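You operate a simulated robot arm through the tools that you are given. There is no shell and no other tool. Be economical: measure what you need, move in short steps, check, and stop when the job is done.

You are at the controls of a simulated two-armed robot. One attempt, no reset.

TASK
Hold the deep tray on the drum bench top steady with one hand and put the pebble from the drum bench top in it with the other.

The check looks at the end state, three seconds after you hand in, the way a careful person would. Anything else that was tipped, shoved, dropped, spilled or broken makes it a failure.

THE ROBOT
Two 7-joint arms with two-finger parallel grippers on one trunk, on a base that drives. Base frame: it is fixed to the floor where the robot stands at the start and does not move with it; the origin is under the middle of the robot, x ahead of it, y to its left, z up. Units: m, degrees, N and s.
The left shoulder is at the start at [0.03, 0.119, 1.035], the right one opposite. With the tool pointing down near the work surface each hand reaches from about 0.24 to 0.68 m from the robot's upright axis, wherever it stands, measured 20 degrees to its own side. Payload 3.43 kg a hand.
The tool frame of a hand sits at the grasp point between the pads (the TCP): z along the fingers, y along the line on which they close. The tips reach 0.03 m beyond it. Largest opening 0.094 m; finger width 0.028, thickness 0.01; the body of the gripper, 0.05 by 0.096 m, starts 0.055 m behind the TCP.
Orientation is told as [roll, pitch, yaw] about the base's x, y, z axes, in that order, counted from this pose: with the fingers straight down and closing along the base's y, the tool's x points along the base's -x, its y along +y and its z along -z.

THE INTERFACE
- The arms move only by the tool arm_command. It takes "left_targets", "right_targets" or both (then of equal length, played together; a hand with none holds still); each is a list of rows, each an object (a shift or turn left out is 0, a gripper value left out holds the last) with "gripper": the closure, from 0 (fully open) to 1 (shut); "travel": the shift along the tool's x, y, z in cm, a list of three; "delta_rot": the turn, a rotation vector about the tool's x, y, z in degrees, a list of three. In form: [{"gripper": gripper, "travel": [x, y, z], "delta_rot": [wx, wy, wz]}, ...]. A call has 1 to 10 rows; each row is the pose to reach, as a shift and turn from the pose commanded when the call began, along the tool's axes at that moment. Each row takes 0.2 s and may step no farther than 0.05 m and 8.6 degrees from the row before; otherwise, or with a gripper value out of range, the whole call is refused. Where a pose cannot be reached the arm comes as near as it can. A force on the tool above 40 N (or 10 N above the force at the start of the call, whichever is more), or a blocked arm, ends the call early, and 0.2 s more pass. The fingers move at their own pace (about 0.072 m/s each) and stop on an object; they squeeze with about 41 N. The grip force told is the motor's: it shows also when the fingers shut on nothing. Time passes only in rows, and 0.2 s behind the last, so rows that repeat a pose let the fingers close. It gives the time, the measured TCP pose, the force on the tool (base axes), the opening and the grip force at its end, in the units of the frame above (readings bear some noise), with the torque about the TCP (base axes, N m) and any sound that the robot's microphone picked up.
- Cameras (640 x 400 px; columns grow to the right, rows downward): "scene" is now at [0.031, 0.0328, 1.7318]; the picture's right is [0.47, -0.88, 0.00], its down [-0.74, -0.39, -0.54] and it looks along [0.48, 0.25, -0.84] (base axes); focal length 281 px, centre (320, 200). "left" rides on the left gripper at [0.076, -0.014, -0.103] in its tool frame; the picture's right is [0.18, 0.98, 0.00], its down [-0.75, 0.14, -0.64] and it looks along [-0.63, 0.12, 0.77] (tool axes); focal length 243 px, centre (320, 200). "right" rides on the right gripper at [0.076, 0.014, -0.103] in its tool frame; the picture's right is [-0.18, 0.98, 0.00], its down [-0.75, -0.14, -0.64] and it looks along [-0.63, -0.12, 0.77] (tool axes); focal length 243 px, centre (320, 200). There is no depth. A picture from a camera that has moved, and an enlarged one, comes with that camera's place and axes in the base frame and with its lens.
- get_image(camera): a new picture of that camera. It takes no simulated time.
- slide_trunk(by): slides the trunk up (or, below 0, down) by that many m; the arms and the scene camera ride with it, the base frame stays. It gives what a move gives, with no picture.
- drive_base(legs): drives the robot by 1 to 6 legs, each [ahead, turn to the left] in m and degrees, along the robot's own axes; the way and the turn of a leg run together, so that a leg with both is an arc; at most 1.5 m and 180 degrees a leg. The arms and the cameras ride along, it lands a little off, and it stops where it bumps. It gives what a move gives.
- head_to(pan, tilt): turns the head with the scene camera to pan (to the left, within 143 degrees either way) and tilt (down, from -29 to 69), counted from straight ahead of the robot. It gives what a move gives.
- inspect(camera, box): a new picture of the part [left, top, right, bottom] of that camera's present view, enlarged. It takes no simulated time.
- sign_off(): hands the job in; it is judged then, once.

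Work in short steps. Places have to be worked out from the pictures, the camera data and where the tool is seen: move nearer, look again, correct. Check each grasp and each placing, and mend what went wrong. You have 120 turns and 108 pictures in all, those below and enlarged ones among them. Open the grippers and draw the arms clear of the work before you hand the job in, unless the task says otherwise; then end with one line.

The tools are called after "Call:" as a command line: name --argument value ..., lists and objects as JSON in quotes. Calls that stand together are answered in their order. arm_command: Moves the arms, as the interface text tells. Its arguments: {"type":"object","properties":{"left_targets":{"type":"array"},"right_targets":{"type":"array"}},"required":[]} The other tools are called the same way: slide_trunk (by) slides the trunk up or down; drive_base (legs) drives the base; head_to (pan, tilt) turns the head that bears the scene camera; get_image (camera) takes a picture; inspect (camera, box) takes an enlarged picture of a part of a camera's view; sign_off () hands the job in.

At the start:

```text
time: 0.0
left_tool_pos: [0.3553, 0.405, 1.0608]
left_ee_rot: [0.0, 0.0, 0.0]
left_wrist_force: [0.1, -0.3, -0.4]
left_ft_torque: [-0.02, 0.01, 0.01]
left_finger_gap: 0.0938
left_grasp_force: 0.1
right_tool_pos: [0.2982, 0.0087, 1.0701]
right_ee_rot: [-0.1, 0.0, 0.0]
right_wrist_force: [0.4, 1.0, 0.4]
right_ft_torque: [0.03, -0.04, -0.03]
right_finger_gap: 0.0942
right_grasp_force: 0.0
trunk travel left (down, up): [-0.3, 0.11]
robot x, y, heading: [0.0014, 0.0004, -0.2]
head pan, tilt: [27.9, 57.2]
```

scene: 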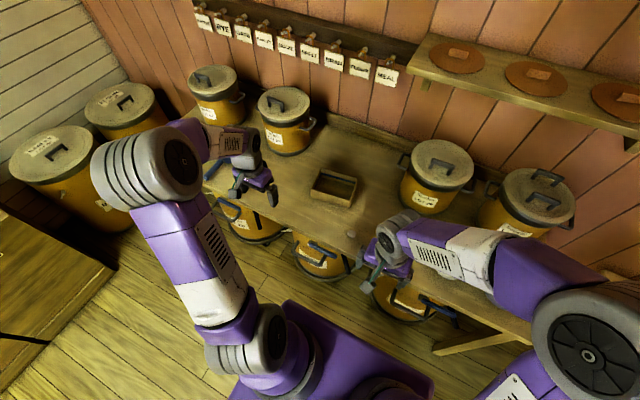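
right: 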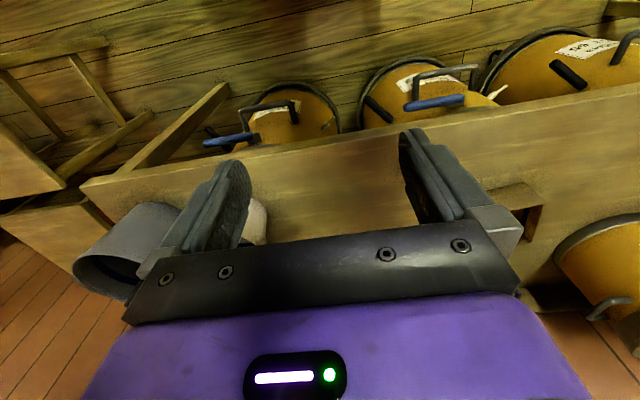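
left: 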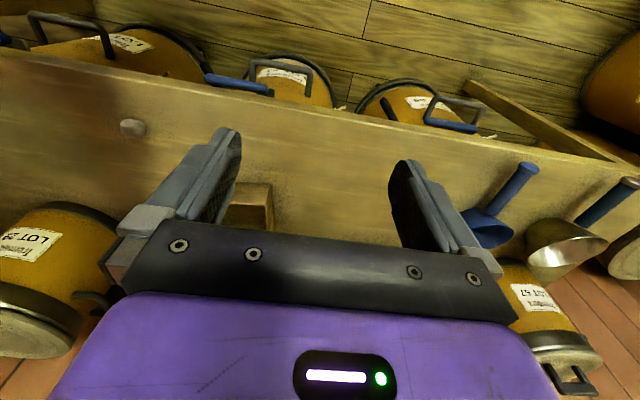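

The tray sits mid-bench and something pebble-like is near the bench's front edge. I enlarge both.

Call:
inspect --camera "scene" --box '[200, 90, 480, 265]'

Call:
inspect --camera "left" --box '[60, 60, 380, 260]'

```text
2.29 times, centred on (340, 178) of scene
camera zoom: at [0.031, 0.0328, 1.7318], right [0.47, -0.88, 0.0], down [-0.74, -0.39, -0.54], along [0.48, 0.25, -0.84], focal length 643 px, centre (274, 251)
```

zoom: 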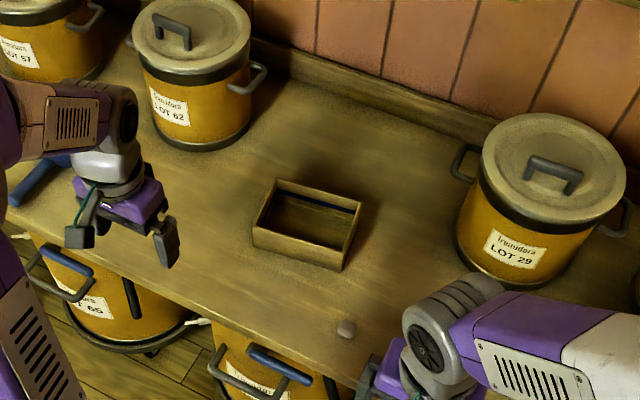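

```text
2.00 times, centred on (220, 160) of left
camera zoom: at [0.278, 0.3922, 1.1644], right [-0.18, 0.98, 0.0], down [0.75, 0.14, 0.64], along [0.63, 0.12, -0.77], focal length 485 px, centre (520, 280)
```

zoom: 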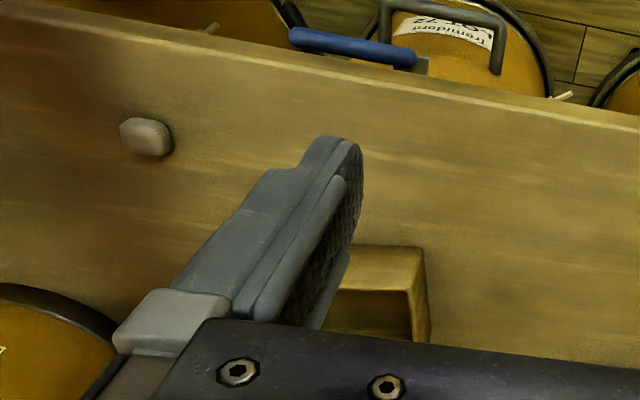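

Triangulating: pebble about (0.48, 0.14, 0.807), bench top about z 0.795, tray centre about (0.627, 0.28), about 0.155 x 0.11 with its rim near z 0.84 and yawed about 10°. The tray is at the edge of reach, so I drive in slightly with a small left turn.

Call:
drive_base --legs '[[0.08, 15]]'

Call:
head_to --pan 8 --tilt 57

Call:
get_image --camera "scene"

Call:
get_image --camera "left"

Call:
get_image --camera "right"

```text
time: 1.3
left_tool_pos: [0.3159, 0.4937, 1.0602]
left_ee_rot: [0.0, 0.0, 14.9]
left_wrist_force: [0.6, 0.2, -0.8]
left_ft_torque: [-0.02, -0.01, -0.01]
left_finger_gap: 0.0939
left_grasp_force: 0.1
right_tool_pos: [0.3643, 0.0952, 1.0694]
right_ee_rot: [0.1, 0.0, 14.9]
right_wrist_force: [-0.5, -0.7, -0.4]
right_ft_torque: [-0.03, 0.0, -0.02]
right_finger_gap: 0.0937
right_grasp_force: 0.0
trunk travel left (down, up): [-0.3, 0.11]
robot x, y, heading: [0.0789, 0.0116, 14.9]
head pan, tilt: [27.9, 57.2]
```

```text
time: 2.1
left_tool_pos: [0.3165, 0.4923, 1.0609]
left_ee_rot: [0.0, 0.0, 14.9]
left_wrist_force: [-0.8, -0.4, -0.7]
left_ft_torque: [0.02, 0.0, 0.02]
left_finger_gap: 0.0938
left_grasp_force: 0.0
right_tool_pos: [0.3639, 0.094, 1.0699]
right_ee_rot: [0.1, 0.0, 14.9]
right_wrist_force: [0.6, 0.9, 0.4]
right_ft_torque: [-0.03, 0.0, -0.01]
right_finger_gap: 0.0941
right_grasp_force: 0.0
trunk travel left (down, up): [-0.3, 0.11]
robot x, y, heading: [0.0811, 0.0146, 14.9]
head pan, tilt: [8.0, 57.0]
```

```text
102 pictures are left
camera scene: at [0.1129, 0.0298, 1.7321], right [0.39, -0.92, 0.0], down [-0.77, -0.33, -0.54], along [0.5, 0.21, -0.84], focal length 281 px, centre (320, 200)
```

scene: 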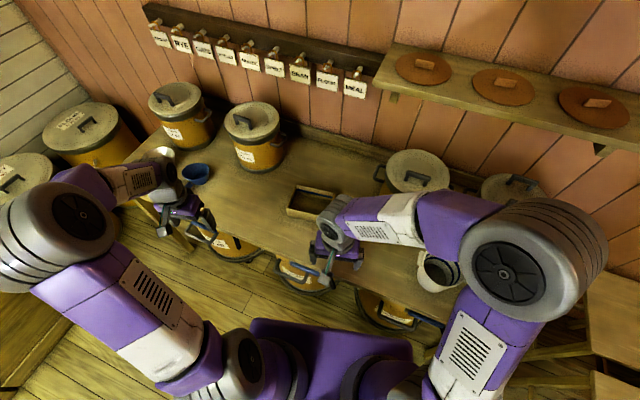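

```text
101 pictures are left
camera left: at [0.2461, 0.4607, 1.1645], right [-0.43, 0.9, 0.0], down [0.69, 0.33, 0.64], along [0.58, 0.28, -0.77], focal length 243 px, centre (320, 200)
```

left: 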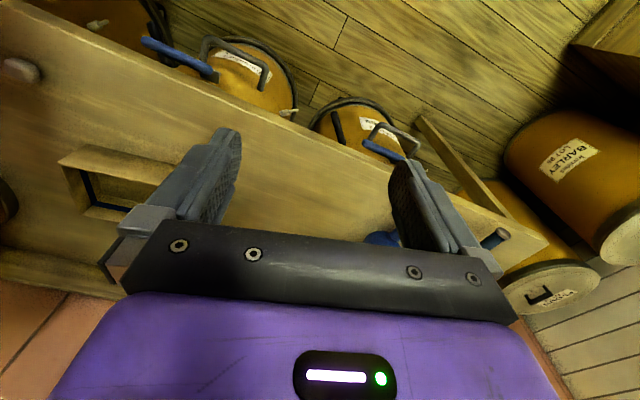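

```text
100 pictures are left
camera right: at [0.2874, 0.0882, 1.1723], right [-0.08, 1.0, 0.0], down [0.76, 0.06, 0.64], along [0.64, 0.05, -0.77], focal length 243 px, centre (320, 200)
```

right: 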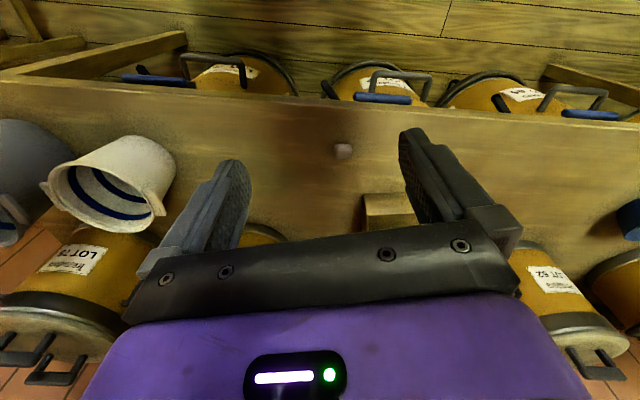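

Left camera sees the tray; enlarge to refine its corners and wall thickness, and the pebble from the right.

Call:
inspect --camera "left" --box '[0, 40, 240, 190]'

Call:
inspect --camera "right" --box '[280, 100, 440, 200]'

Call:
inspect --camera "scene" --box '[200, 140, 480, 315]'

```text
2.67 times, centred on (120, 115) of left
camera zoom: at [0.2461, 0.4607, 1.1645], right [-0.43, 0.9, 0.0], down [0.69, 0.33, 0.64], along [0.58, 0.28, -0.77], focal length 647 px, centre (853, 427)
```

zoom: 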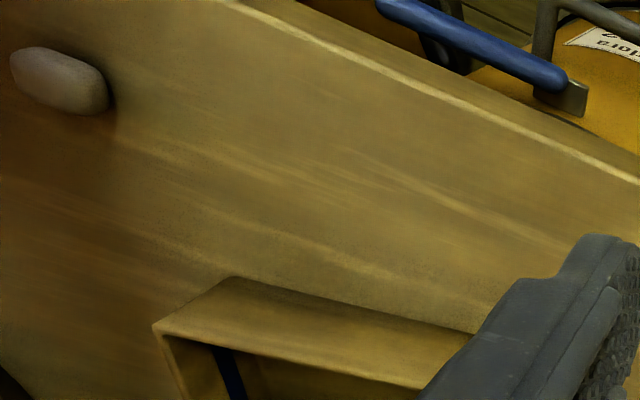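

```text
4.00 times, centred on (360, 150) of right
camera zoom: at [0.2874, 0.0882, 1.1723], right [-0.08, 1.0, 0.0], down [0.76, 0.06, 0.64], along [0.64, 0.05, -0.77], focal length 970 px, centre (160, 400)
```

zoom: 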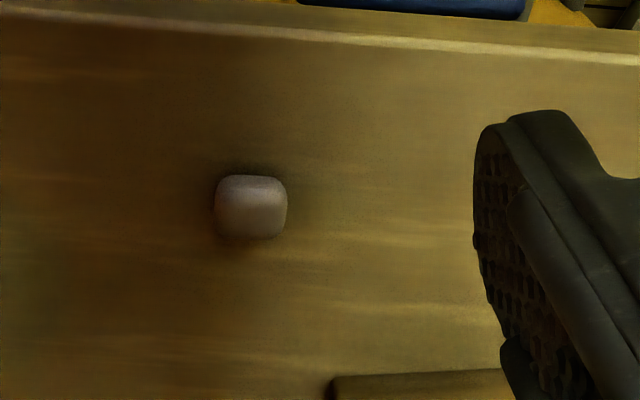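

```text
2.29 times, centred on (340, 228) of scene
camera zoom: at [0.1129, 0.0298, 1.7321], right [0.39, -0.92, 0.0], down [-0.77, -0.33, -0.54], along [0.5, 0.21, -0.84], focal length 643 px, centre (274, 137)
```

zoom: 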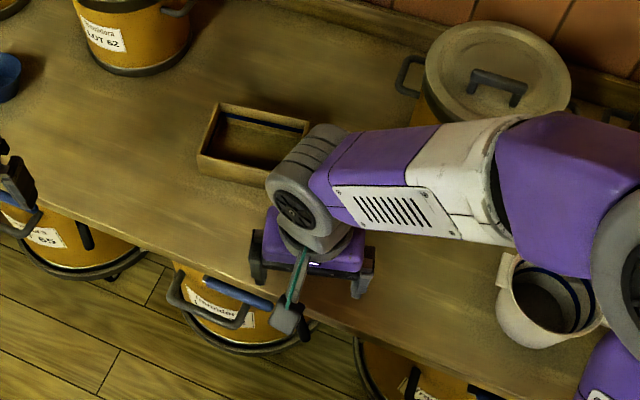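

Refined: pebble ≈ (0.484, 0.141), about 3 cm wide; tray's left wall runs from ≈ (0.56, 0.352) to (0.669, 0.367), rim ≈ 0.842. I carry the left hand above that wall at height, aligning its yaw to about 9°.

Call:
arm_command --left_targets '[{"travel": [-3.2, -2.6, 0], "delta_rot": [0, 0, 1], "gripper": 0}, {"travel": [-6.4, -5.2, 0], "delta_rot": [0, 0, 2]}, {"travel": [-9.6, -7.8, 0], "delta_rot": [0, 0, 3]}, {"travel": [-12.7, -10.4, 0], "delta_rot": [0, 0, 4]}, {"travel": [-15.9, -13, 0], "delta_rot": [0, 0, 5]}, {"travel": [-19.1, -15.6, 0], "delta_rot": [0, 0, 6]}, {"travel": [-22.3, -18.2, 2], "delta_rot": [0, 0, 6]}, {"travel": [-25.4, -20.7, 4], "delta_rot": [0, 0, 6]}, {"travel": [-25.4, -20.7, 8], "delta_rot": [0, 0, 6]}]'

Call:
get_image --camera "left"

Call:
get_image --camera "scene"

```text
time: 4.1
left_tool_pos: [0.6153, 0.358, 0.9807]
left_ee_rot: [0.1, 0.0, 8.9]
left_wrist_force: [0.4, -0.5, -0.2]
left_ft_torque: [-0.05, -0.02, -0.01]
left_finger_gap: 0.0943
left_grasp_force: 0.1
right_tool_pos: [0.3634, 0.095, 1.0695]
right_ee_rot: [0.0, -0.1, 14.9]
right_wrist_force: [-0.3, 0.3, 0.4]
right_ft_torque: [0.01, -0.02, -0.04]
right_finger_gap: 0.0941
right_grasp_force: 0.1
trunk travel left (down, up): [-0.3, 0.11]
robot x, y, heading: [0.077, 0.0094, 15.1]
head pan, tilt: [8.0, 57.0]
```

```text
96 pictures are left
camera left: at [0.542, 0.3339, 1.0846], right [-0.33, 0.94, 0.0], down [0.72, 0.26, 0.64], along [0.6, 0.21, -0.77], focal length 243 px, centre (320, 200)
```

left: 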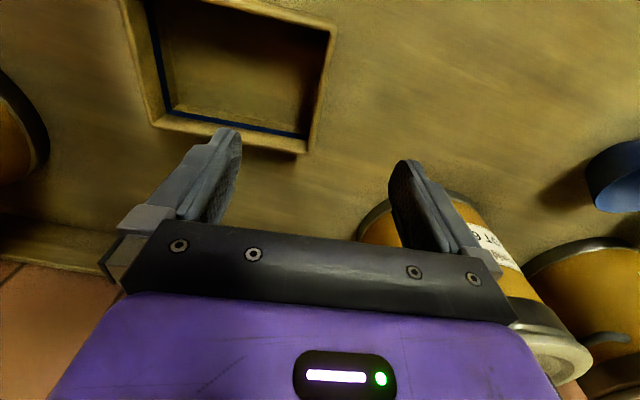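

```text
95 pictures are left
camera scene: at [0.113, 0.0307, 1.732], right [0.39, -0.92, 0.0], down [-0.77, -0.33, -0.54], along [0.5, 0.21, -0.84], focal length 281 px, centre (320, 200)
```

scene: 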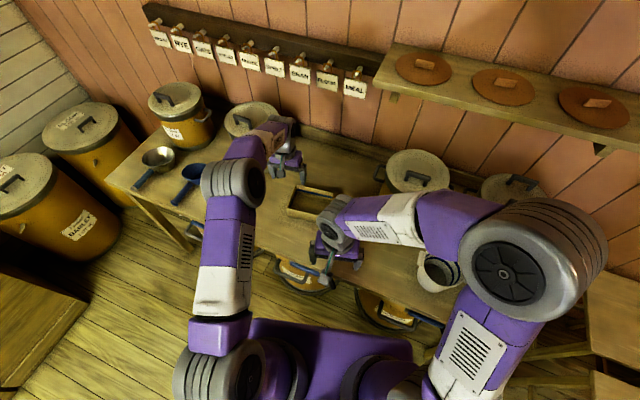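

The left hand is over the wall; I enlarge to refine the wall line.

Call:
inspect --camera "left" --box '[110, 0, 366, 160]'

```text
2.50 times, centred on (238, 80) of left
camera zoom: at [0.542, 0.3339, 1.0846], right [-0.33, 0.94, 0.0], down [0.72, 0.26, 0.64], along [0.6, 0.21, -0.77], focal length 606 px, centre (525, 500)
```

zoom: 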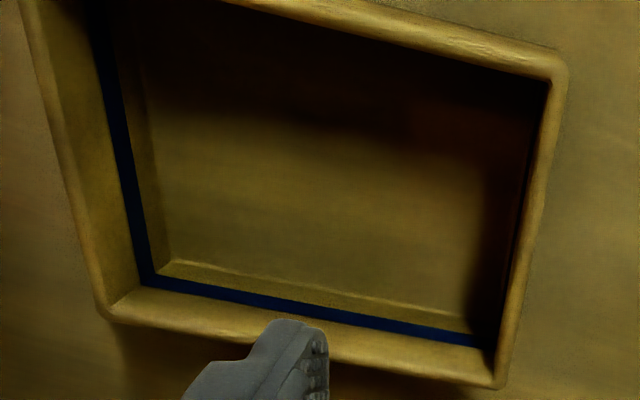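

The wall line matches: its centre at x=0.615 is y≈0.357, heading 9°, so the hand is already aligned. I descend to just above the rim and look.

Call:
arm_command --left_targets '[{"travel": [0, 0, 4]}, {"travel": [0, 0, 8]}, {"travel": [0, 0, 8.5]}]'

Call:
get_image --camera "left"

Call:
inspect --camera "scene" --box '[230, 100, 390, 200]'

```text
time: 4.9
left_tool_pos: [0.6154, 0.3578, 0.8953]
left_ee_rot: [0.0, 0.0, 9.0]
left_wrist_force: [0.0, 0.4, -0.2]
left_ft_torque: [0.02, 0.04, 0.03]
left_finger_gap: 0.094
left_grasp_force: 0.1
right_tool_pos: [0.3628, 0.0942, 1.0702]
right_ee_rot: [0.1, -0.2, 14.9]
right_wrist_force: [0.5, 0.8, 0.1]
right_ft_torque: [-0.01, -0.01, 0.0]
right_finger_gap: 0.0938
right_grasp_force: 0.1
trunk travel left (down, up): [-0.3, 0.11]
robot x, y, heading: [0.0759, 0.0103, 14.8]
head pan, tilt: [8.0, 57.0]
```

```text
93 pictures are left
camera left: at [0.5416, 0.334, 0.9985], right [-0.33, 0.94, 0.0], down [0.72, 0.26, 0.64], along [0.61, 0.22, -0.77], focal length 243 px, centre (320, 200)
```

left: 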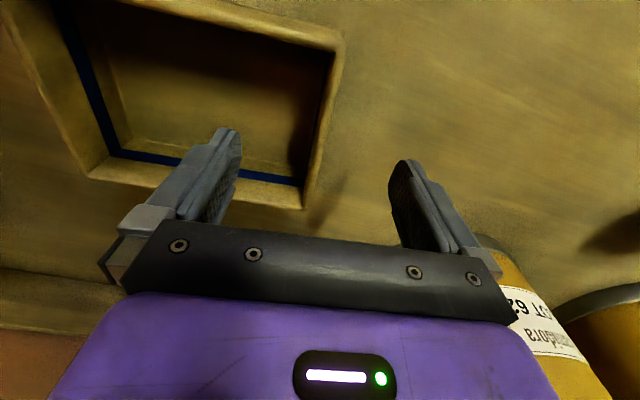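

```text
4.00 times, centred on (310, 150) of scene
camera zoom: at [0.1129, 0.0298, 1.7321], right [0.39, -0.92, 0.0], down [-0.77, -0.33, -0.54], along [0.5, 0.21, -0.84], focal length 1125 px, centre (360, 400)
```

zoom: 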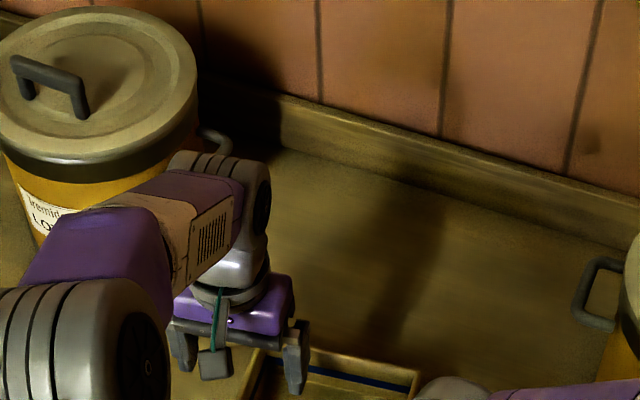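

Rim appears to be at z≈0.851, and the wall lies centred between the fingers within 2 mm. I descend so the tips pass ~2.8 cm below the rim, still open.

Call:
arm_command --left_targets '[{"travel": [0, -0.15, 2]}, {"travel": [0, -0.15, 4.2]}, {"travel": [0, -0.15, 4.2]}]'

Call:
get_image --camera "left"

```text
time: 5.7
left_tool_pos: [0.616, 0.3564, 0.8536]
left_ee_rot: [-0.1, -0.1, 9.0]
left_wrist_force: [0.7, -0.8, 0.1]
left_ft_torque: [-0.01, 0.02, -0.01]
left_finger_gap: 0.094
left_grasp_force: 0.1
right_tool_pos: [0.3634, 0.0938, 1.0709]
right_ee_rot: [-0.1, 0.0, 14.9]
right_wrist_force: [-0.1, 0.6, 0.4]
right_ft_torque: [0.02, 0.0, -0.01]
right_finger_gap: 0.094
right_grasp_force: 0.2
trunk travel left (down, up): [-0.3, 0.11]
robot x, y, heading: [0.0768, 0.0102, 15.0]
head pan, tilt: [8.0, 57.0]
```

```text
91 pictures are left
camera left: at [0.5425, 0.3322, 0.9577], right [-0.33, 0.94, 0.0], down [0.72, 0.26, 0.64], along [0.61, 0.21, -0.77], focal length 243 px, centre (320, 200)
```

left: 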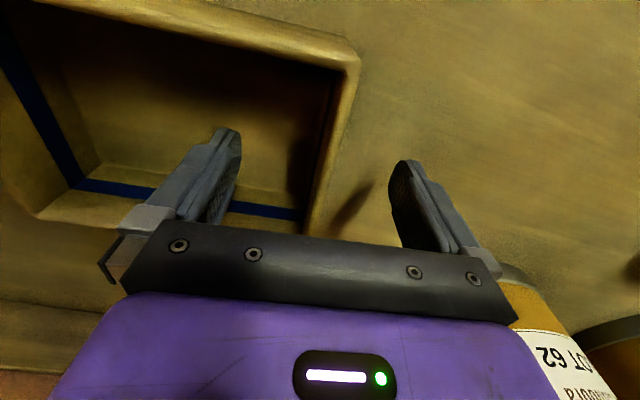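

The wall is between the fingers. I close partly (about 2.5 cm gap) to check centring.

Call:
arm_command --left_targets '[{"gripper": 0.4}, {"gripper": 0.73}, {"gripper": 0.73}, {"gripper": 0.73}]'

Call:
get_image --camera "left"

```text
time: 6.7
left_tool_pos: [0.6165, 0.3567, 0.8539]
left_ee_rot: [0.0, 0.1, 8.9]
left_wrist_force: [0.0, 0.1, 0.2]
left_ft_torque: [-0.03, -0.03, 0.02]
left_finger_gap: 0.0253
left_grasp_force: 0.1
right_tool_pos: [0.3634, 0.094, 1.0703]
right_ee_rot: [-0.1, 0.0, 14.9]
right_wrist_force: [-0.2, 0.7, 0.5]
right_ft_torque: [0.03, 0.0, 0.0]
right_finger_gap: 0.0941
right_grasp_force: 0.1
trunk travel left (down, up): [-0.3, 0.11]
robot x, y, heading: [0.0782, 0.0086, 14.7]
head pan, tilt: [8.0, 57.0]
```

```text
90 pictures are left
camera left: at [0.5426, 0.3322, 0.9578], right [-0.33, 0.94, 0.0], down [0.72, 0.26, 0.64], along [0.61, 0.21, -0.77], focal length 243 px, centre (320, 200)
```

left: 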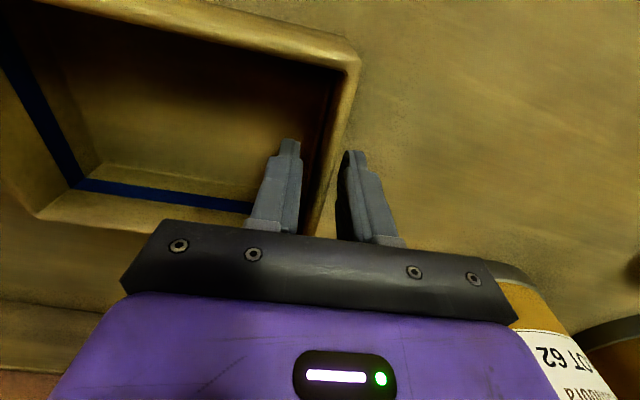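

Well centred; close on the wall.

Call:
arm_command --left_targets '[{"gripper": 0.85}, {"gripper": 1}, {"gripper": 1}, {"gripper": 1}]'

Call:
get_image --camera "left"

```text
time: 7.7
left_tool_pos: [0.6157, 0.3565, 0.8549]
left_ee_rot: [0.0, 0.0, 8.8]
left_wrist_force: [-0.3, 0.4, 0.9]
left_ft_torque: [0.0, 0.05, -0.05]
left_finger_gap: 0.01
left_grasp_force: 41.0
right_tool_pos: [0.3636, 0.0941, 1.07]
right_ee_rot: [0.0, 0.0, 14.9]
right_wrist_force: [-0.3, 0.0, -0.3]
right_ft_torque: [-0.02, 0.0, 0.02]
right_finger_gap: 0.094
right_grasp_force: 0.0
trunk travel left (down, up): [-0.3, 0.11]
robot x, y, heading: [0.0781, 0.0099, 14.9]
head pan, tilt: [8.0, 57.0]
```

```text
89 pictures are left
camera left: at [0.5425, 0.3322, 0.9578], right [-0.33, 0.94, 0.0], down [0.72, 0.26, 0.64], along [0.61, 0.21, -0.77], focal length 243 px, centre (320, 200)
```

left: 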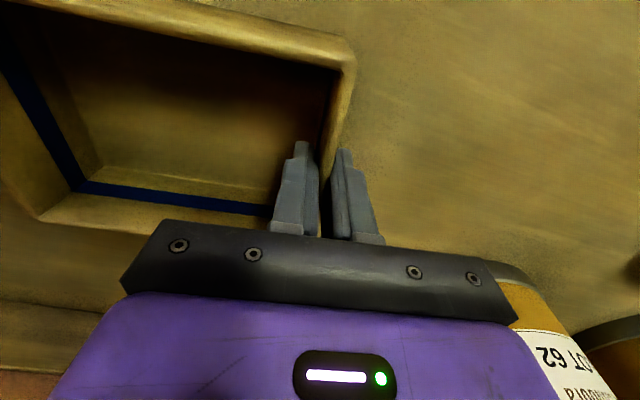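

The tray wall is held (1 cm, 41 N) and it didn't move visibly. Now the right hand goes above the pebble at z≈0.93, yaw to ~7°.

Call:
arm_command --right_targets '[{"travel": [-4.3, 0.5, 0], "delta_rot": [0, 0, 3], "gripper": 0}, {"travel": [-8.6, 1, 0], "delta_rot": [0, 0, 6]}, {"travel": [-12.9, 1.4, 1.5], "delta_rot": [0, 0, 8]}, {"travel": [-12.9, 1.4, 6], "delta_rot": [0, 0, 8]}, {"travel": [-12.9, 1.4, 10.5], "delta_rot": [0, 0, 8]}, {"travel": [-12.9, 1.4, 14], "delta_rot": [0, 0, 8]}]'

Call:
get_image --camera "right"

Call:
get_image --camera "scene"

```text
time: 9.1
left_tool_pos: [0.6166, 0.3569, 0.8547]
left_ee_rot: [0.1, 0.1, 8.9]
left_wrist_force: [0.3, 1.4, 0.1]
left_ft_torque: [-0.01, 0.08, 0.02]
left_finger_gap: 0.0098
left_grasp_force: 41.2
right_tool_pos: [0.4832, 0.1436, 0.9286]
right_ee_rot: [0.1, 0.0, 6.9]
right_wrist_force: [0.0, 0.4, 0.5]
right_ft_torque: [-0.02, -0.01, -0.01]
right_finger_gap: 0.094
right_grasp_force: 0.2
trunk travel left (down, up): [-0.3, 0.11]
robot x, y, heading: [0.0789, 0.0094, 14.6]
head pan, tilt: [8.0, 57.0]
```

```text
88 pictures are left
camera right: at [0.4075, 0.1476, 1.0313], right [0.06, 1.0, 0.0], down [0.76, -0.05, 0.64], along [0.64, -0.04, -0.77], focal length 243 px, centre (320, 200)
```

right: 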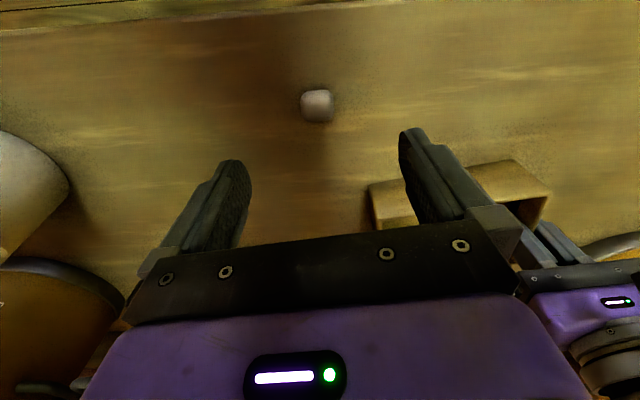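

```text
87 pictures are left
camera scene: at [0.1131, 0.0299, 1.7321], right [0.39, -0.92, 0.0], down [-0.77, -0.33, -0.54], along [0.5, 0.21, -0.84], focal length 281 px, centre (320, 200)
```

scene: 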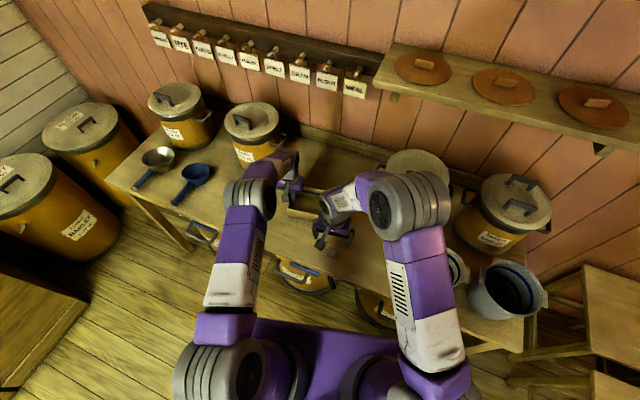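

Pebble is at ≈ (0.482, 0.140, 0.81); I trim 3 mm in y and descend to TCP z 0.845.

Call:
arm_command --right_targets '[{"travel": [0, -0.35, 4]}, {"travel": [0, -0.35, 7]}, {"travel": [0, -0.35, 8.4]}, {"travel": [0, -0.35, 8.4]}]'

Call:
get_image --camera "right"

```text
time: 10.1
left_tool_pos: [0.6163, 0.3571, 0.8543]
left_ee_rot: [0.0, 0.0, 9.0]
left_wrist_force: [0.9, -0.2, 0.6]
left_ft_torque: [0.0, 0.07, 0.0]
left_finger_gap: 0.0099
left_grasp_force: 40.8
right_tool_pos: [0.4854, 0.1382, 0.8466]
right_ee_rot: [0.0, 0.0, 6.9]
right_wrist_force: [0.7, -0.1, -1.1]
right_ft_torque: [-0.04, 0.01, 0.03]
right_finger_gap: 0.094
right_grasp_force: 0.1
trunk travel left (down, up): [-0.3, 0.11]
robot x, y, heading: [0.0791, 0.0117, 14.7]
head pan, tilt: [8.0, 57.0]
```

```text
86 pictures are left
camera right: at [0.4091, 0.1433, 0.9484], right [0.06, 1.0, 0.0], down [0.77, -0.05, 0.64], along [0.64, -0.04, -0.77], focal length 243 px, centre (320, 200)
```

right: 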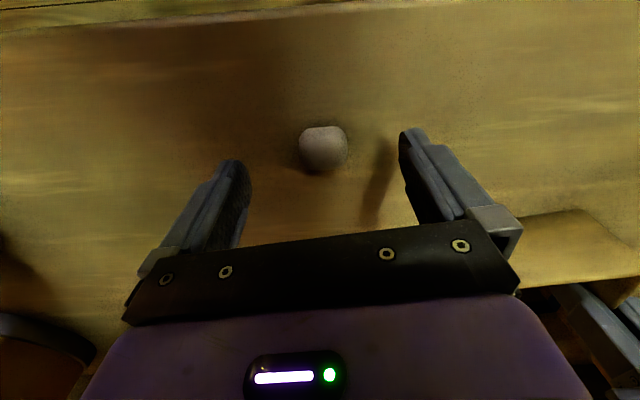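

Small correction (x −3 mm, y +2 mm) and down 1.3 cm so the tips straddle the pebble, still open.

Call:
arm_command --right_targets '[{"travel": [0.3, 0.2, 0.7]}, {"travel": [0.3, 0.2, 1.3]}, {"travel": [0.3, 0.2, 1.3]}]'

Call:
get_image --camera "right"

```text
time: 10.9
left_tool_pos: [0.6162, 0.3567, 0.8545]
left_ee_rot: [0.0, 0.0, 8.9]
left_wrist_force: [-0.1, -0.4, 0.5]
left_ft_torque: [0.01, -0.01, -0.05]
left_finger_gap: 0.0096
left_grasp_force: 41.3
right_tool_pos: [0.4819, 0.1396, 0.833]
right_ee_rot: [0.1, -0.1, 6.9]
right_wrist_force: [-0.5, 0.0, 0.2]
right_ft_torque: [-0.03, -0.01, -0.06]
right_finger_gap: 0.0939
right_grasp_force: 0.0
trunk travel left (down, up): [-0.3, 0.11]
robot x, y, heading: [0.0797, 0.0083, 14.8]
head pan, tilt: [8.0, 57.0]
```

```text
85 pictures are left
camera right: at [0.4064, 0.1448, 0.9354], right [0.06, 1.0, 0.0], down [0.76, -0.05, 0.64], along [0.64, -0.04, -0.77], focal length 243 px, centre (320, 200)
```

right: 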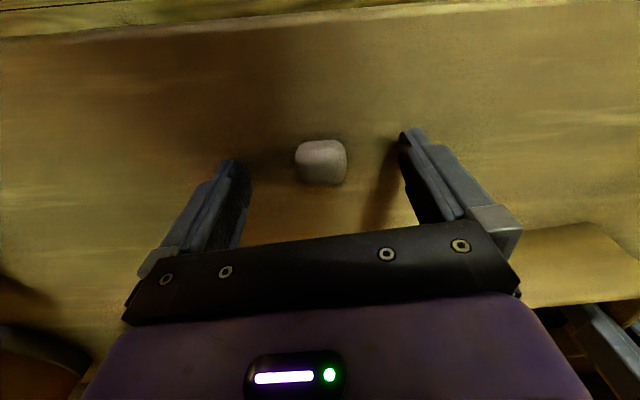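

The pebble lies centrally between the fingertips; close on it.

Call:
arm_command --right_targets '[{"gripper": 0.4}, {"gripper": 0.7}, {"gripper": 1}, {"gripper": 1}, {"gripper": 1}]'

Call:
get_image --camera "right"

```text
time: 12.1
left_tool_pos: [0.6155, 0.3564, 0.8552]
left_ee_rot: [0.0, 0.0, 9.0]
left_wrist_force: [-0.3, -0.9, 0.5]
left_ft_torque: [0.0, 0.02, -0.02]
left_finger_gap: 0.01
left_grasp_force: 40.8
right_tool_pos: [0.4827, 0.1404, 0.8338]
right_ee_rot: [0.0, 0.0, 6.9]
right_wrist_force: [-1.0, 0.0, -0.1]
right_ft_torque: [-0.05, -0.01, -0.01]
right_finger_gap: 0.0273
right_grasp_force: 41.0
trunk travel left (down, up): [-0.3, 0.11]
robot x, y, heading: [0.0796, 0.0092, 15.0]
head pan, tilt: [8.0, 57.0]
```

```text
84 pictures are left
camera right: at [0.4062, 0.1447, 0.9355], right [0.06, 1.0, 0.0], down [0.77, -0.05, 0.64], along [0.64, -0.04, -0.77], focal length 243 px, centre (320, 200)
```

right: 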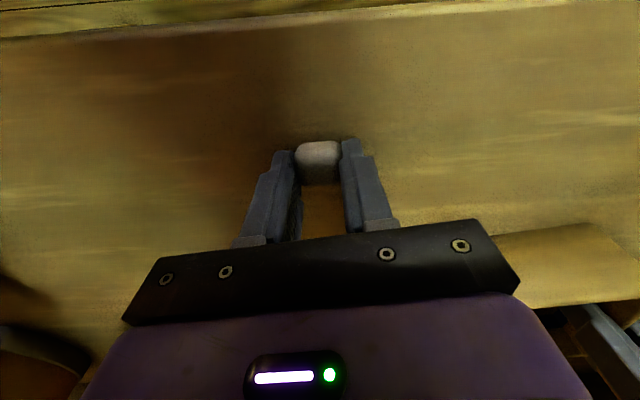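

Pebble gripped (2.7 cm, 41 N). Lift 9 cm and check.

Call:
arm_command --right_targets '[{"travel": [0, 0, -3]}, {"travel": [0, 0, -6.5]}, {"travel": [0, 0, -10]}]'

Call:
get_image --camera "right"

```text
time: 12.9
left_tool_pos: [0.6158, 0.357, 0.8553]
left_ee_rot: [0.1, 0.0, 8.8]
left_wrist_force: [-1.2, -0.3, 1.6]
left_ft_torque: [0.03, -0.09, -0.03]
left_finger_gap: 0.0098
left_grasp_force: 41.1
right_tool_pos: [0.4828, 0.1411, 0.9339]
right_ee_rot: [0.1, 0.0, 7.0]
right_wrist_force: [-0.3, 0.4, 0.3]
right_ft_torque: [-0.05, -0.03, 0.02]
right_finger_gap: 0.0274
right_grasp_force: 40.8
trunk travel left (down, up): [-0.3, 0.11]
robot x, y, heading: [0.0809, 0.009, 14.6]
head pan, tilt: [8.0, 57.0]
```

```text
83 pictures are left
camera right: at [0.4066, 0.1463, 1.0352], right [0.06, 1.0, 0.0], down [0.77, -0.05, 0.64], along [0.64, -0.04, -0.77], focal length 243 px, centre (320, 200)
```

right: 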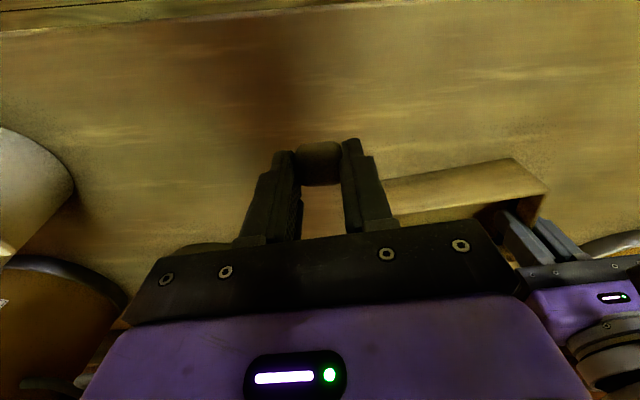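

The pebble is lifted. I carry it over the right half of the tray, aiming at (0.635, 0.243) with ~1.7 cm clearance to the left gripper body.

Call:
arm_command --right_targets '[{"travel": [-4.5, 1, 0]}, {"travel": [-9, 2.5, 0], "delta_rot": [0, 0, -1]}, {"travel": [-13, 4, 0], "delta_rot": [0, 0, -2]}, {"travel": [-16.3, 6, 0], "delta_rot": [0, 0, -2]}, {"travel": [-16.3, 7, 0], "delta_rot": [0, 0, -2]}, {"travel": [-16.3, 8.3, 0], "delta_rot": [0, 0, -2]}]'

Call:
get_image --camera "right"

Call:
get_image --camera "left"

Call:
inspect --camera "scene" --box '[230, 130, 390, 230]'

```text
time: 14.3
left_tool_pos: [0.6162, 0.3569, 0.8539]
left_ee_rot: [0.0, 0.0, 8.9]
left_wrist_force: [-0.4, 0.1, 0.1]
left_ft_torque: [0.03, -0.01, 0.0]
left_finger_gap: 0.0097
left_grasp_force: 40.7
right_tool_pos: [0.6345, 0.2406, 0.9328]
right_ee_rot: [-0.1, 0.1, 9.0]
right_wrist_force: [-0.6, 0.0, -0.8]
right_ft_torque: [0.01, 0.03, -0.04]
right_finger_gap: 0.0275
right_grasp_force: 41.4
trunk travel left (down, up): [-0.3, 0.11]
robot x, y, heading: [0.0783, 0.0093, 14.9]
head pan, tilt: [8.0, 57.0]
```

```text
82 pictures are left
camera right: at [0.5576, 0.2436, 1.0351], right [0.03, 1.0, 0.0], down [0.77, -0.02, 0.64], along [0.64, -0.02, -0.77], focal length 243 px, centre (320, 200)
```

right: 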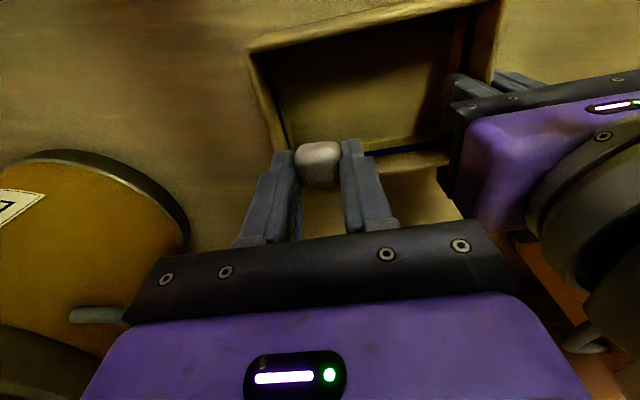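

```text
81 pictures are left
camera left: at [0.5425, 0.3321, 0.9578], right [-0.33, 0.94, 0.0], down [0.72, 0.26, 0.64], along [0.61, 0.21, -0.77], focal length 243 px, centre (320, 200)
```

left: 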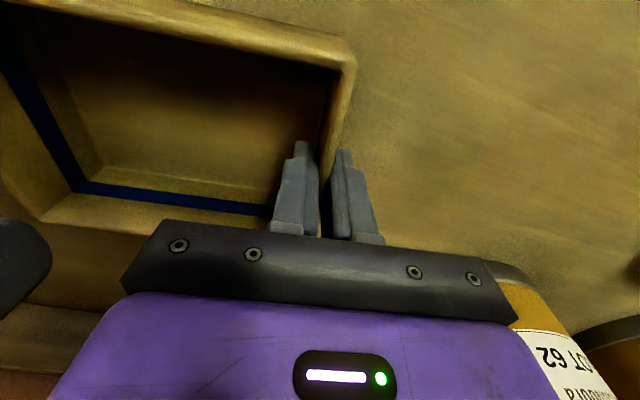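

```text
4.00 times, centred on (310, 180) of scene
camera zoom: at [0.1129, 0.03, 1.7321], right [0.39, -0.92, 0.0], down [-0.77, -0.33, -0.54], along [0.5, 0.21, -0.84], focal length 1125 px, centre (360, 280)
```

zoom: 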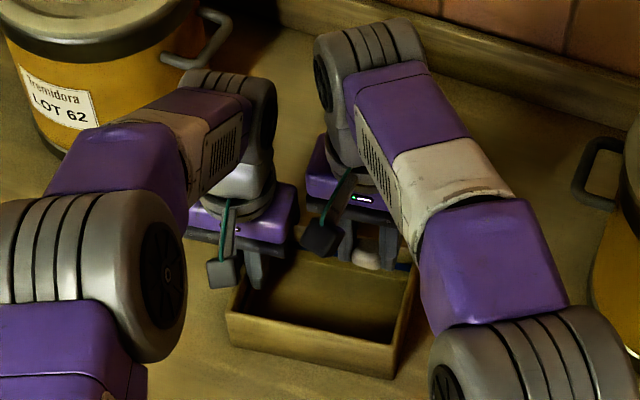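

Pebble hangs inside the right half of the tray outline, clear of the left gripper. I nudge 5 mm left and lower to TCP z≈0.865.

Call:
arm_command --right_targets '[{"travel": [0, 0.5, 2]}, {"travel": [0, 0.5, 4.5]}, {"travel": [0, 0.5, 6.8]}, {"travel": [0, 0.5, 6.8]}]'

Call:
get_image --camera "right"

Call:
get_image --camera "left"

```text
time: 15.3
left_tool_pos: [0.6165, 0.3566, 0.8541]
left_ee_rot: [0.0, -0.1, 8.9]
left_wrist_force: [0.2, -0.8, 0.9]
left_ft_torque: [0.01, 0.03, -0.02]
left_finger_gap: 0.0099
left_grasp_force: 41.6
right_tool_pos: [0.6253, 0.2377, 0.8662]
right_ee_rot: [0.0, 0.1, 8.8]
right_wrist_force: [0.2, -0.4, -0.4]
right_ft_torque: [-0.01, -0.01, -0.01]
right_finger_gap: 0.0275
right_grasp_force: 41.0
right hand out of reach, approached as far as the arm can: row 2, 3, 4
trunk travel left (down, up): [-0.3, 0.11]
robot x, y, heading: [0.0804, 0.0091, 14.8]
head pan, tilt: [8.0, 57.0]
```

```text
79 pictures are left
camera right: at [0.5497, 0.2401, 0.969], right [0.03, 1.0, 0.0], down [0.77, -0.02, 0.64], along [0.64, -0.02, -0.77], focal length 243 px, centre (320, 200)
```

right: 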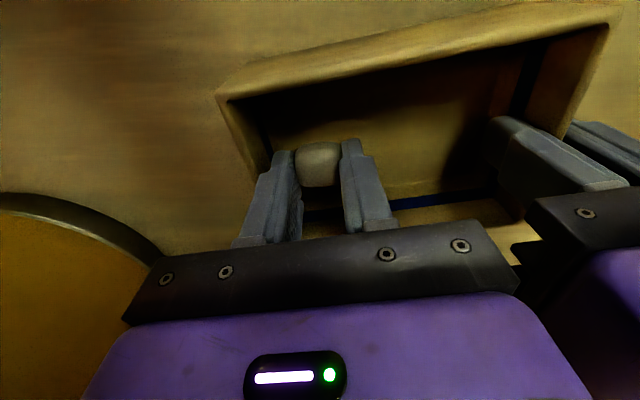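

```text
78 pictures are left
camera left: at [0.5426, 0.3322, 0.9578], right [-0.33, 0.94, 0.0], down [0.72, 0.26, 0.64], along [0.61, 0.21, -0.77], focal length 243 px, centre (320, 200)
```

left: 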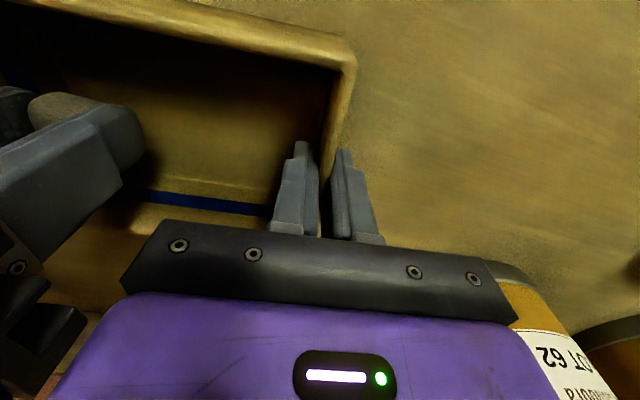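

The arm is at its reach limit and settled about 1 cm back, still inside the tray. I shift 1.2 cm toward the robot and slightly left to come within reach.

Call:
arm_command --right_targets '[{"travel": [1.2, 0.2, 0]}, {"travel": [1.2, 0.2, 0]}]'

```text
time: 15.9
left_tool_pos: [0.6153, 0.3569, 0.854]
left_ee_rot: [0.0, 0.0, 8.9]
left_wrist_force: [-1.7, 1.0, 0.2]
left_ft_torque: [-0.01, -0.05, 0.0]
left_finger_gap: 0.01
left_grasp_force: 40.5
right_tool_pos: [0.6145, 0.2377, 0.8665]
right_ee_rot: [0.0, 0.0, 8.9]
right_wrist_force: [0.0, 0.6, -0.4]
right_ft_torque: [0.01, -0.01, 0.01]
right_finger_gap: 0.0275
right_grasp_force: 41.0
trunk travel left (down, up): [-0.3, 0.11]
robot x, y, heading: [0.0772, 0.0072, 14.9]
head pan, tilt: [8.0, 57.0]
```

Now in reach at (0.6145, 0.238). Shift 5 mm left and lower 1.8 cm toward the tray floor.

Call:
arm_command --right_targets '[{"travel": [0.3, 0.5, 0]}, {"travel": [0.4, 0.5, 1]}, {"travel": [0.4, 0.5, 1.8]}, {"travel": [0.4, 0.5, 1.8]}]'

Call:
get_image --camera "right"

Call:
get_image --camera "left"

```text
time: 16.9
left_tool_pos: [0.6161, 0.3564, 0.8544]
left_ee_rot: [0.0, 0.0, 8.9]
left_wrist_force: [-0.2, -0.1, 0.6]
left_ft_torque: [-0.03, 0.02, -0.02]
left_finger_gap: 0.0099
left_grasp_force: 40.9
right_tool_pos: [0.6107, 0.2419, 0.8488]
right_ee_rot: [0.0, 0.1, 8.9]
right_wrist_force: [-0.4, -0.3, -0.6]
right_ft_torque: [0.01, 0.02, -0.01]
right_finger_gap: 0.0273
right_grasp_force: 41.3
trunk travel left (down, up): [-0.3, 0.11]
robot x, y, heading: [0.08, 0.0129, 14.8]
head pan, tilt: [8.0, 57.0]
```

```text
77 pictures are left
camera right: at [0.5335, 0.244, 0.9505], right [0.03, 1.0, 0.0], down [0.77, -0.02, 0.64], along [0.64, -0.02, -0.77], focal length 243 px, centre (320, 200)
```

right: 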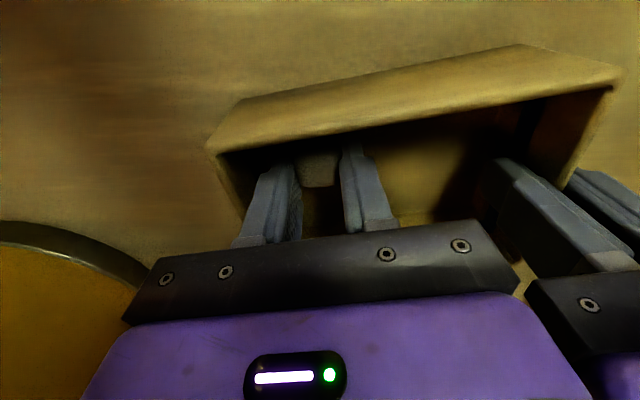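

```text
76 pictures are left
camera left: at [0.5425, 0.3323, 0.9578], right [-0.33, 0.94, 0.0], down [0.72, 0.26, 0.64], along [0.61, 0.21, -0.77], focal length 243 px, centre (320, 200)
```

left: 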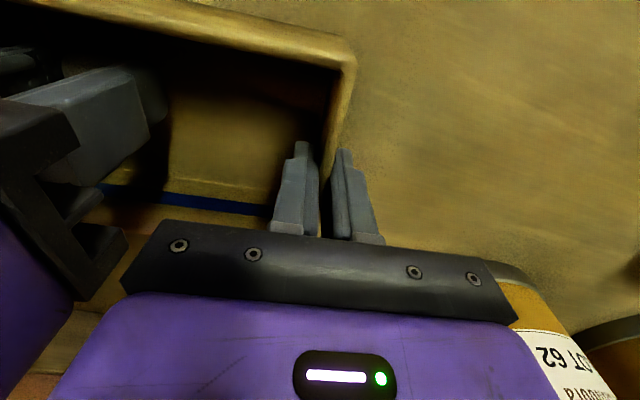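

Pebble is well inside, just above the floor. I lower another 5 mm, then open only to ~4 cm gap so the fingers stay off the wall.

Call:
arm_command --right_targets '[{"travel": [0, 0, 0.3]}, {"travel": [0, 0, 0.5]}, {"travel": [0, 0, 0.5], "gripper": 0.6}, {"travel": [0, 0, 0.5], "gripper": 0.6}]'

Call:
get_image --camera "right"

```text
time: 17.9
left_tool_pos: [0.6163, 0.3567, 0.8538]
left_ee_rot: [-0.1, 0.1, 8.9]
left_wrist_force: [0.4, 1.0, 0.7]
left_ft_torque: [0.01, 0.02, -0.03]
left_finger_gap: 0.0098
left_grasp_force: 41.0
right_tool_pos: [0.6092, 0.242, 0.8431]
right_ee_rot: [-0.1, -0.1, 8.9]
right_wrist_force: [-0.4, -0.8, 0.3]
right_ft_torque: [-0.03, 0.01, -0.03]
right_finger_gap: 0.0376
right_grasp_force: 0.0
trunk travel left (down, up): [-0.3, 0.11]
robot x, y, heading: [0.0822, 0.006, 15.1]
head pan, tilt: [8.0, 57.0]
```

```text
75 pictures are left
camera right: at [0.5333, 0.2445, 0.9458], right [0.03, 1.0, 0.0], down [0.77, -0.02, 0.64], along [0.64, -0.02, -0.77], focal length 243 px, centre (320, 200)
```

right: 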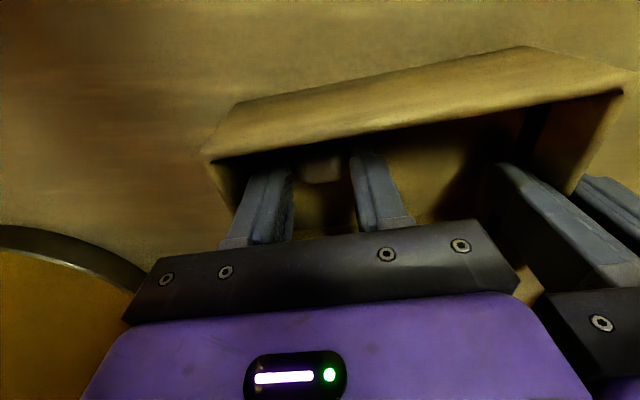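

The pebble is released on the tray floor. I raise the right hand straight up and then back toward its start.

Call:
arm_command --right_targets '[{"travel": [0, 0, -3]}, {"travel": [0, 0, -7]}, {"travel": [0, 0, -11]}, {"travel": [0, -1.5, -15]}, {"travel": [3, -4, -18]}, {"travel": [7, -6, -19]}, {"travel": [11, -8, -20]}, {"travel": [15, -10, -20]}, {"travel": [19, -11, -20]}]'

Call:
get_image --camera "left"

Call:
inspect --camera "scene" --box '[230, 140, 390, 240]'

```text
time: 19.9
left_tool_pos: [0.615, 0.3562, 0.8546]
left_ee_rot: [0.1, 0.0, 8.9]
left_wrist_force: [0.1, -0.7, 0.1]
left_ft_torque: [-0.09, 0.09, -0.1]
left_finger_gap: 0.0099
left_grasp_force: 41.0
right_tool_pos: [0.4396, 0.1041, 1.0426]
right_ee_rot: [0.1, -0.2, 8.8]
right_wrist_force: [-1.1, 0.1, 0.4]
right_ft_torque: [0.01, -0.01, 0.01]
right_finger_gap: 0.0376
right_grasp_force: 0.1
trunk travel left (down, up): [-0.3, 0.11]
robot x, y, heading: [0.0792, 0.0125, 14.9]
head pan, tilt: [8.0, 57.0]
```

```text
74 pictures are left
camera left: at [0.542, 0.332, 0.958], right [-0.33, 0.94, 0.0], down [0.72, 0.26, 0.64], along [0.61, 0.21, -0.77], focal length 243 px, centre (320, 200)
```

left: 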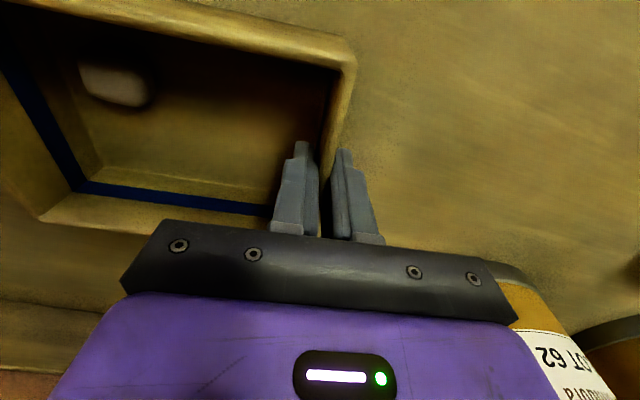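

```text
4.00 times, centred on (310, 190) of scene
camera zoom: at [0.1121, 0.0295, 1.7321], right [0.39, -0.92, 0.0], down [-0.77, -0.33, -0.55], along [0.5, 0.21, -0.84], focal length 1125 px, centre (360, 240)
```

zoom: 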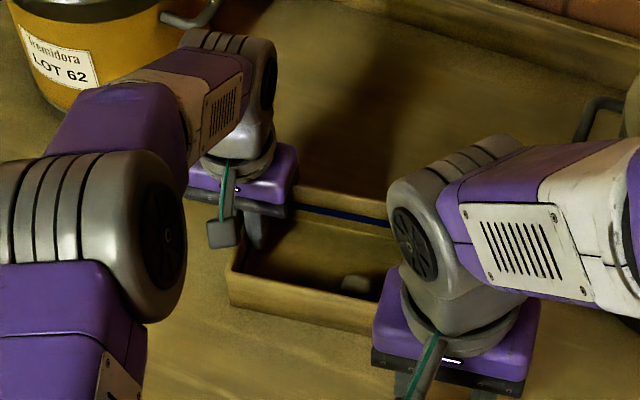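

The pebble rests in the tray. I release the left hand partially, then lift straight up and back.

Call:
arm_command --left_targets '[{"gripper": 0.6}, {"gripper": 0.6}, {"gripper": 0.6}, {"travel": [0, 0, -3]}, {"travel": [0, 0, -7]}, {"travel": [0, 0, -11.5]}, {"travel": [0, 0, -16]}, {"travel": [3.5, 2, -18.5]}, {"travel": [7.5, 4, -19.5]}, {"travel": [11.5, 6.5, -19.5]}]'

Call:
arm_command --left_targets '[{"travel": [4, 2, 0], "gripper": 0}, {"travel": [8, 4, 0]}, {"travel": [12, 6, 0]}]' --right_targets '[{"travel": [2, -1, -1], "gripper": 0}, {"travel": [4, -2, -2]}, {"travel": [6, -3, -2]}]'

Call:
get_image --camera "scene"

Call:
inspect --camera "scene" --box '[230, 140, 390, 240]'

```text
time: 22.1
left_tool_pos: [0.4922, 0.4037, 1.0486]
left_ee_rot: [0.0, -0.1, 8.8]
left_wrist_force: [-1.2, 0.1, 0.2]
left_ft_torque: [-0.03, 0.0, 0.01]
left_finger_gap: 0.0376
left_grasp_force: 0.0
right_tool_pos: [0.4394, 0.1036, 1.0427]
right_ee_rot: [0.0, -0.1, 8.9]
right_wrist_force: [0.1, 0.3, -0.4]
right_ft_torque: [-0.02, 0.01, 0.0]
right_finger_gap: 0.0372
right_grasp_force: 0.0
trunk travel left (down, up): [-0.3, 0.11]
robot x, y, heading: [0.0806, 0.0117, 14.9]
head pan, tilt: [8.0, 57.0]
```

```text
time: 22.9
left_tool_pos: [0.3623, 0.4455, 1.0513]
left_ee_rot: [-0.1, -0.1, 8.9]
left_wrist_force: [-0.4, -1.0, -0.6]
left_ft_torque: [0.0, -0.02, -0.01]
left_finger_gap: 0.094
left_grasp_force: 0.0
right_tool_pos: [0.3834, 0.0656, 1.0638]
right_ee_rot: [0.0, 0.0, 9.0]
right_wrist_force: [-0.9, -0.2, -0.1]
right_ft_torque: [-0.04, -0.01, 0.01]
right_finger_gap: 0.094
right_grasp_force: 0.0
trunk travel left (down, up): [-0.3, 0.11]
robot x, y, heading: [0.0774, 0.0097, 15.0]
head pan, tilt: [8.0, 57.0]
```

```text
72 pictures are left
camera scene: at [0.1106, 0.0297, 1.7321], right [0.39, -0.92, 0.0], down [-0.77, -0.33, -0.55], along [0.5, 0.21, -0.84], focal length 281 px, centre (320, 200)
```

scene: 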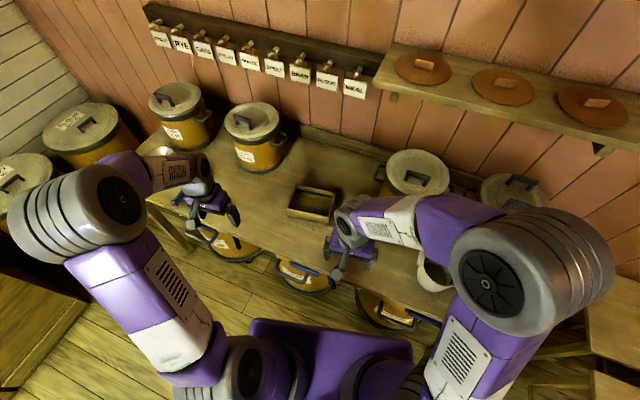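

```text
4.00 times, centred on (310, 190) of scene
camera zoom: at [0.1106, 0.0297, 1.7321], right [0.39, -0.92, 0.0], down [-0.77, -0.33, -0.55], along [0.5, 0.21, -0.84], focal length 1125 px, centre (360, 240)
```

zoom: 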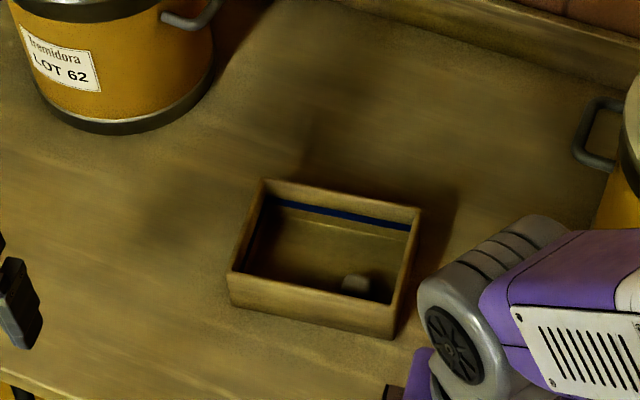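

The tray is upright in its place with the pebble inside, both grippers are open and clear, and nothing else is disturbed. I hand in.

Call:
sign_off

```text
The job is handed in.
```

The pebble is in the deep tray: the left hand held the tray still while the right hand put it in, and the final picture shows the tray upright and nothing else disturbed.
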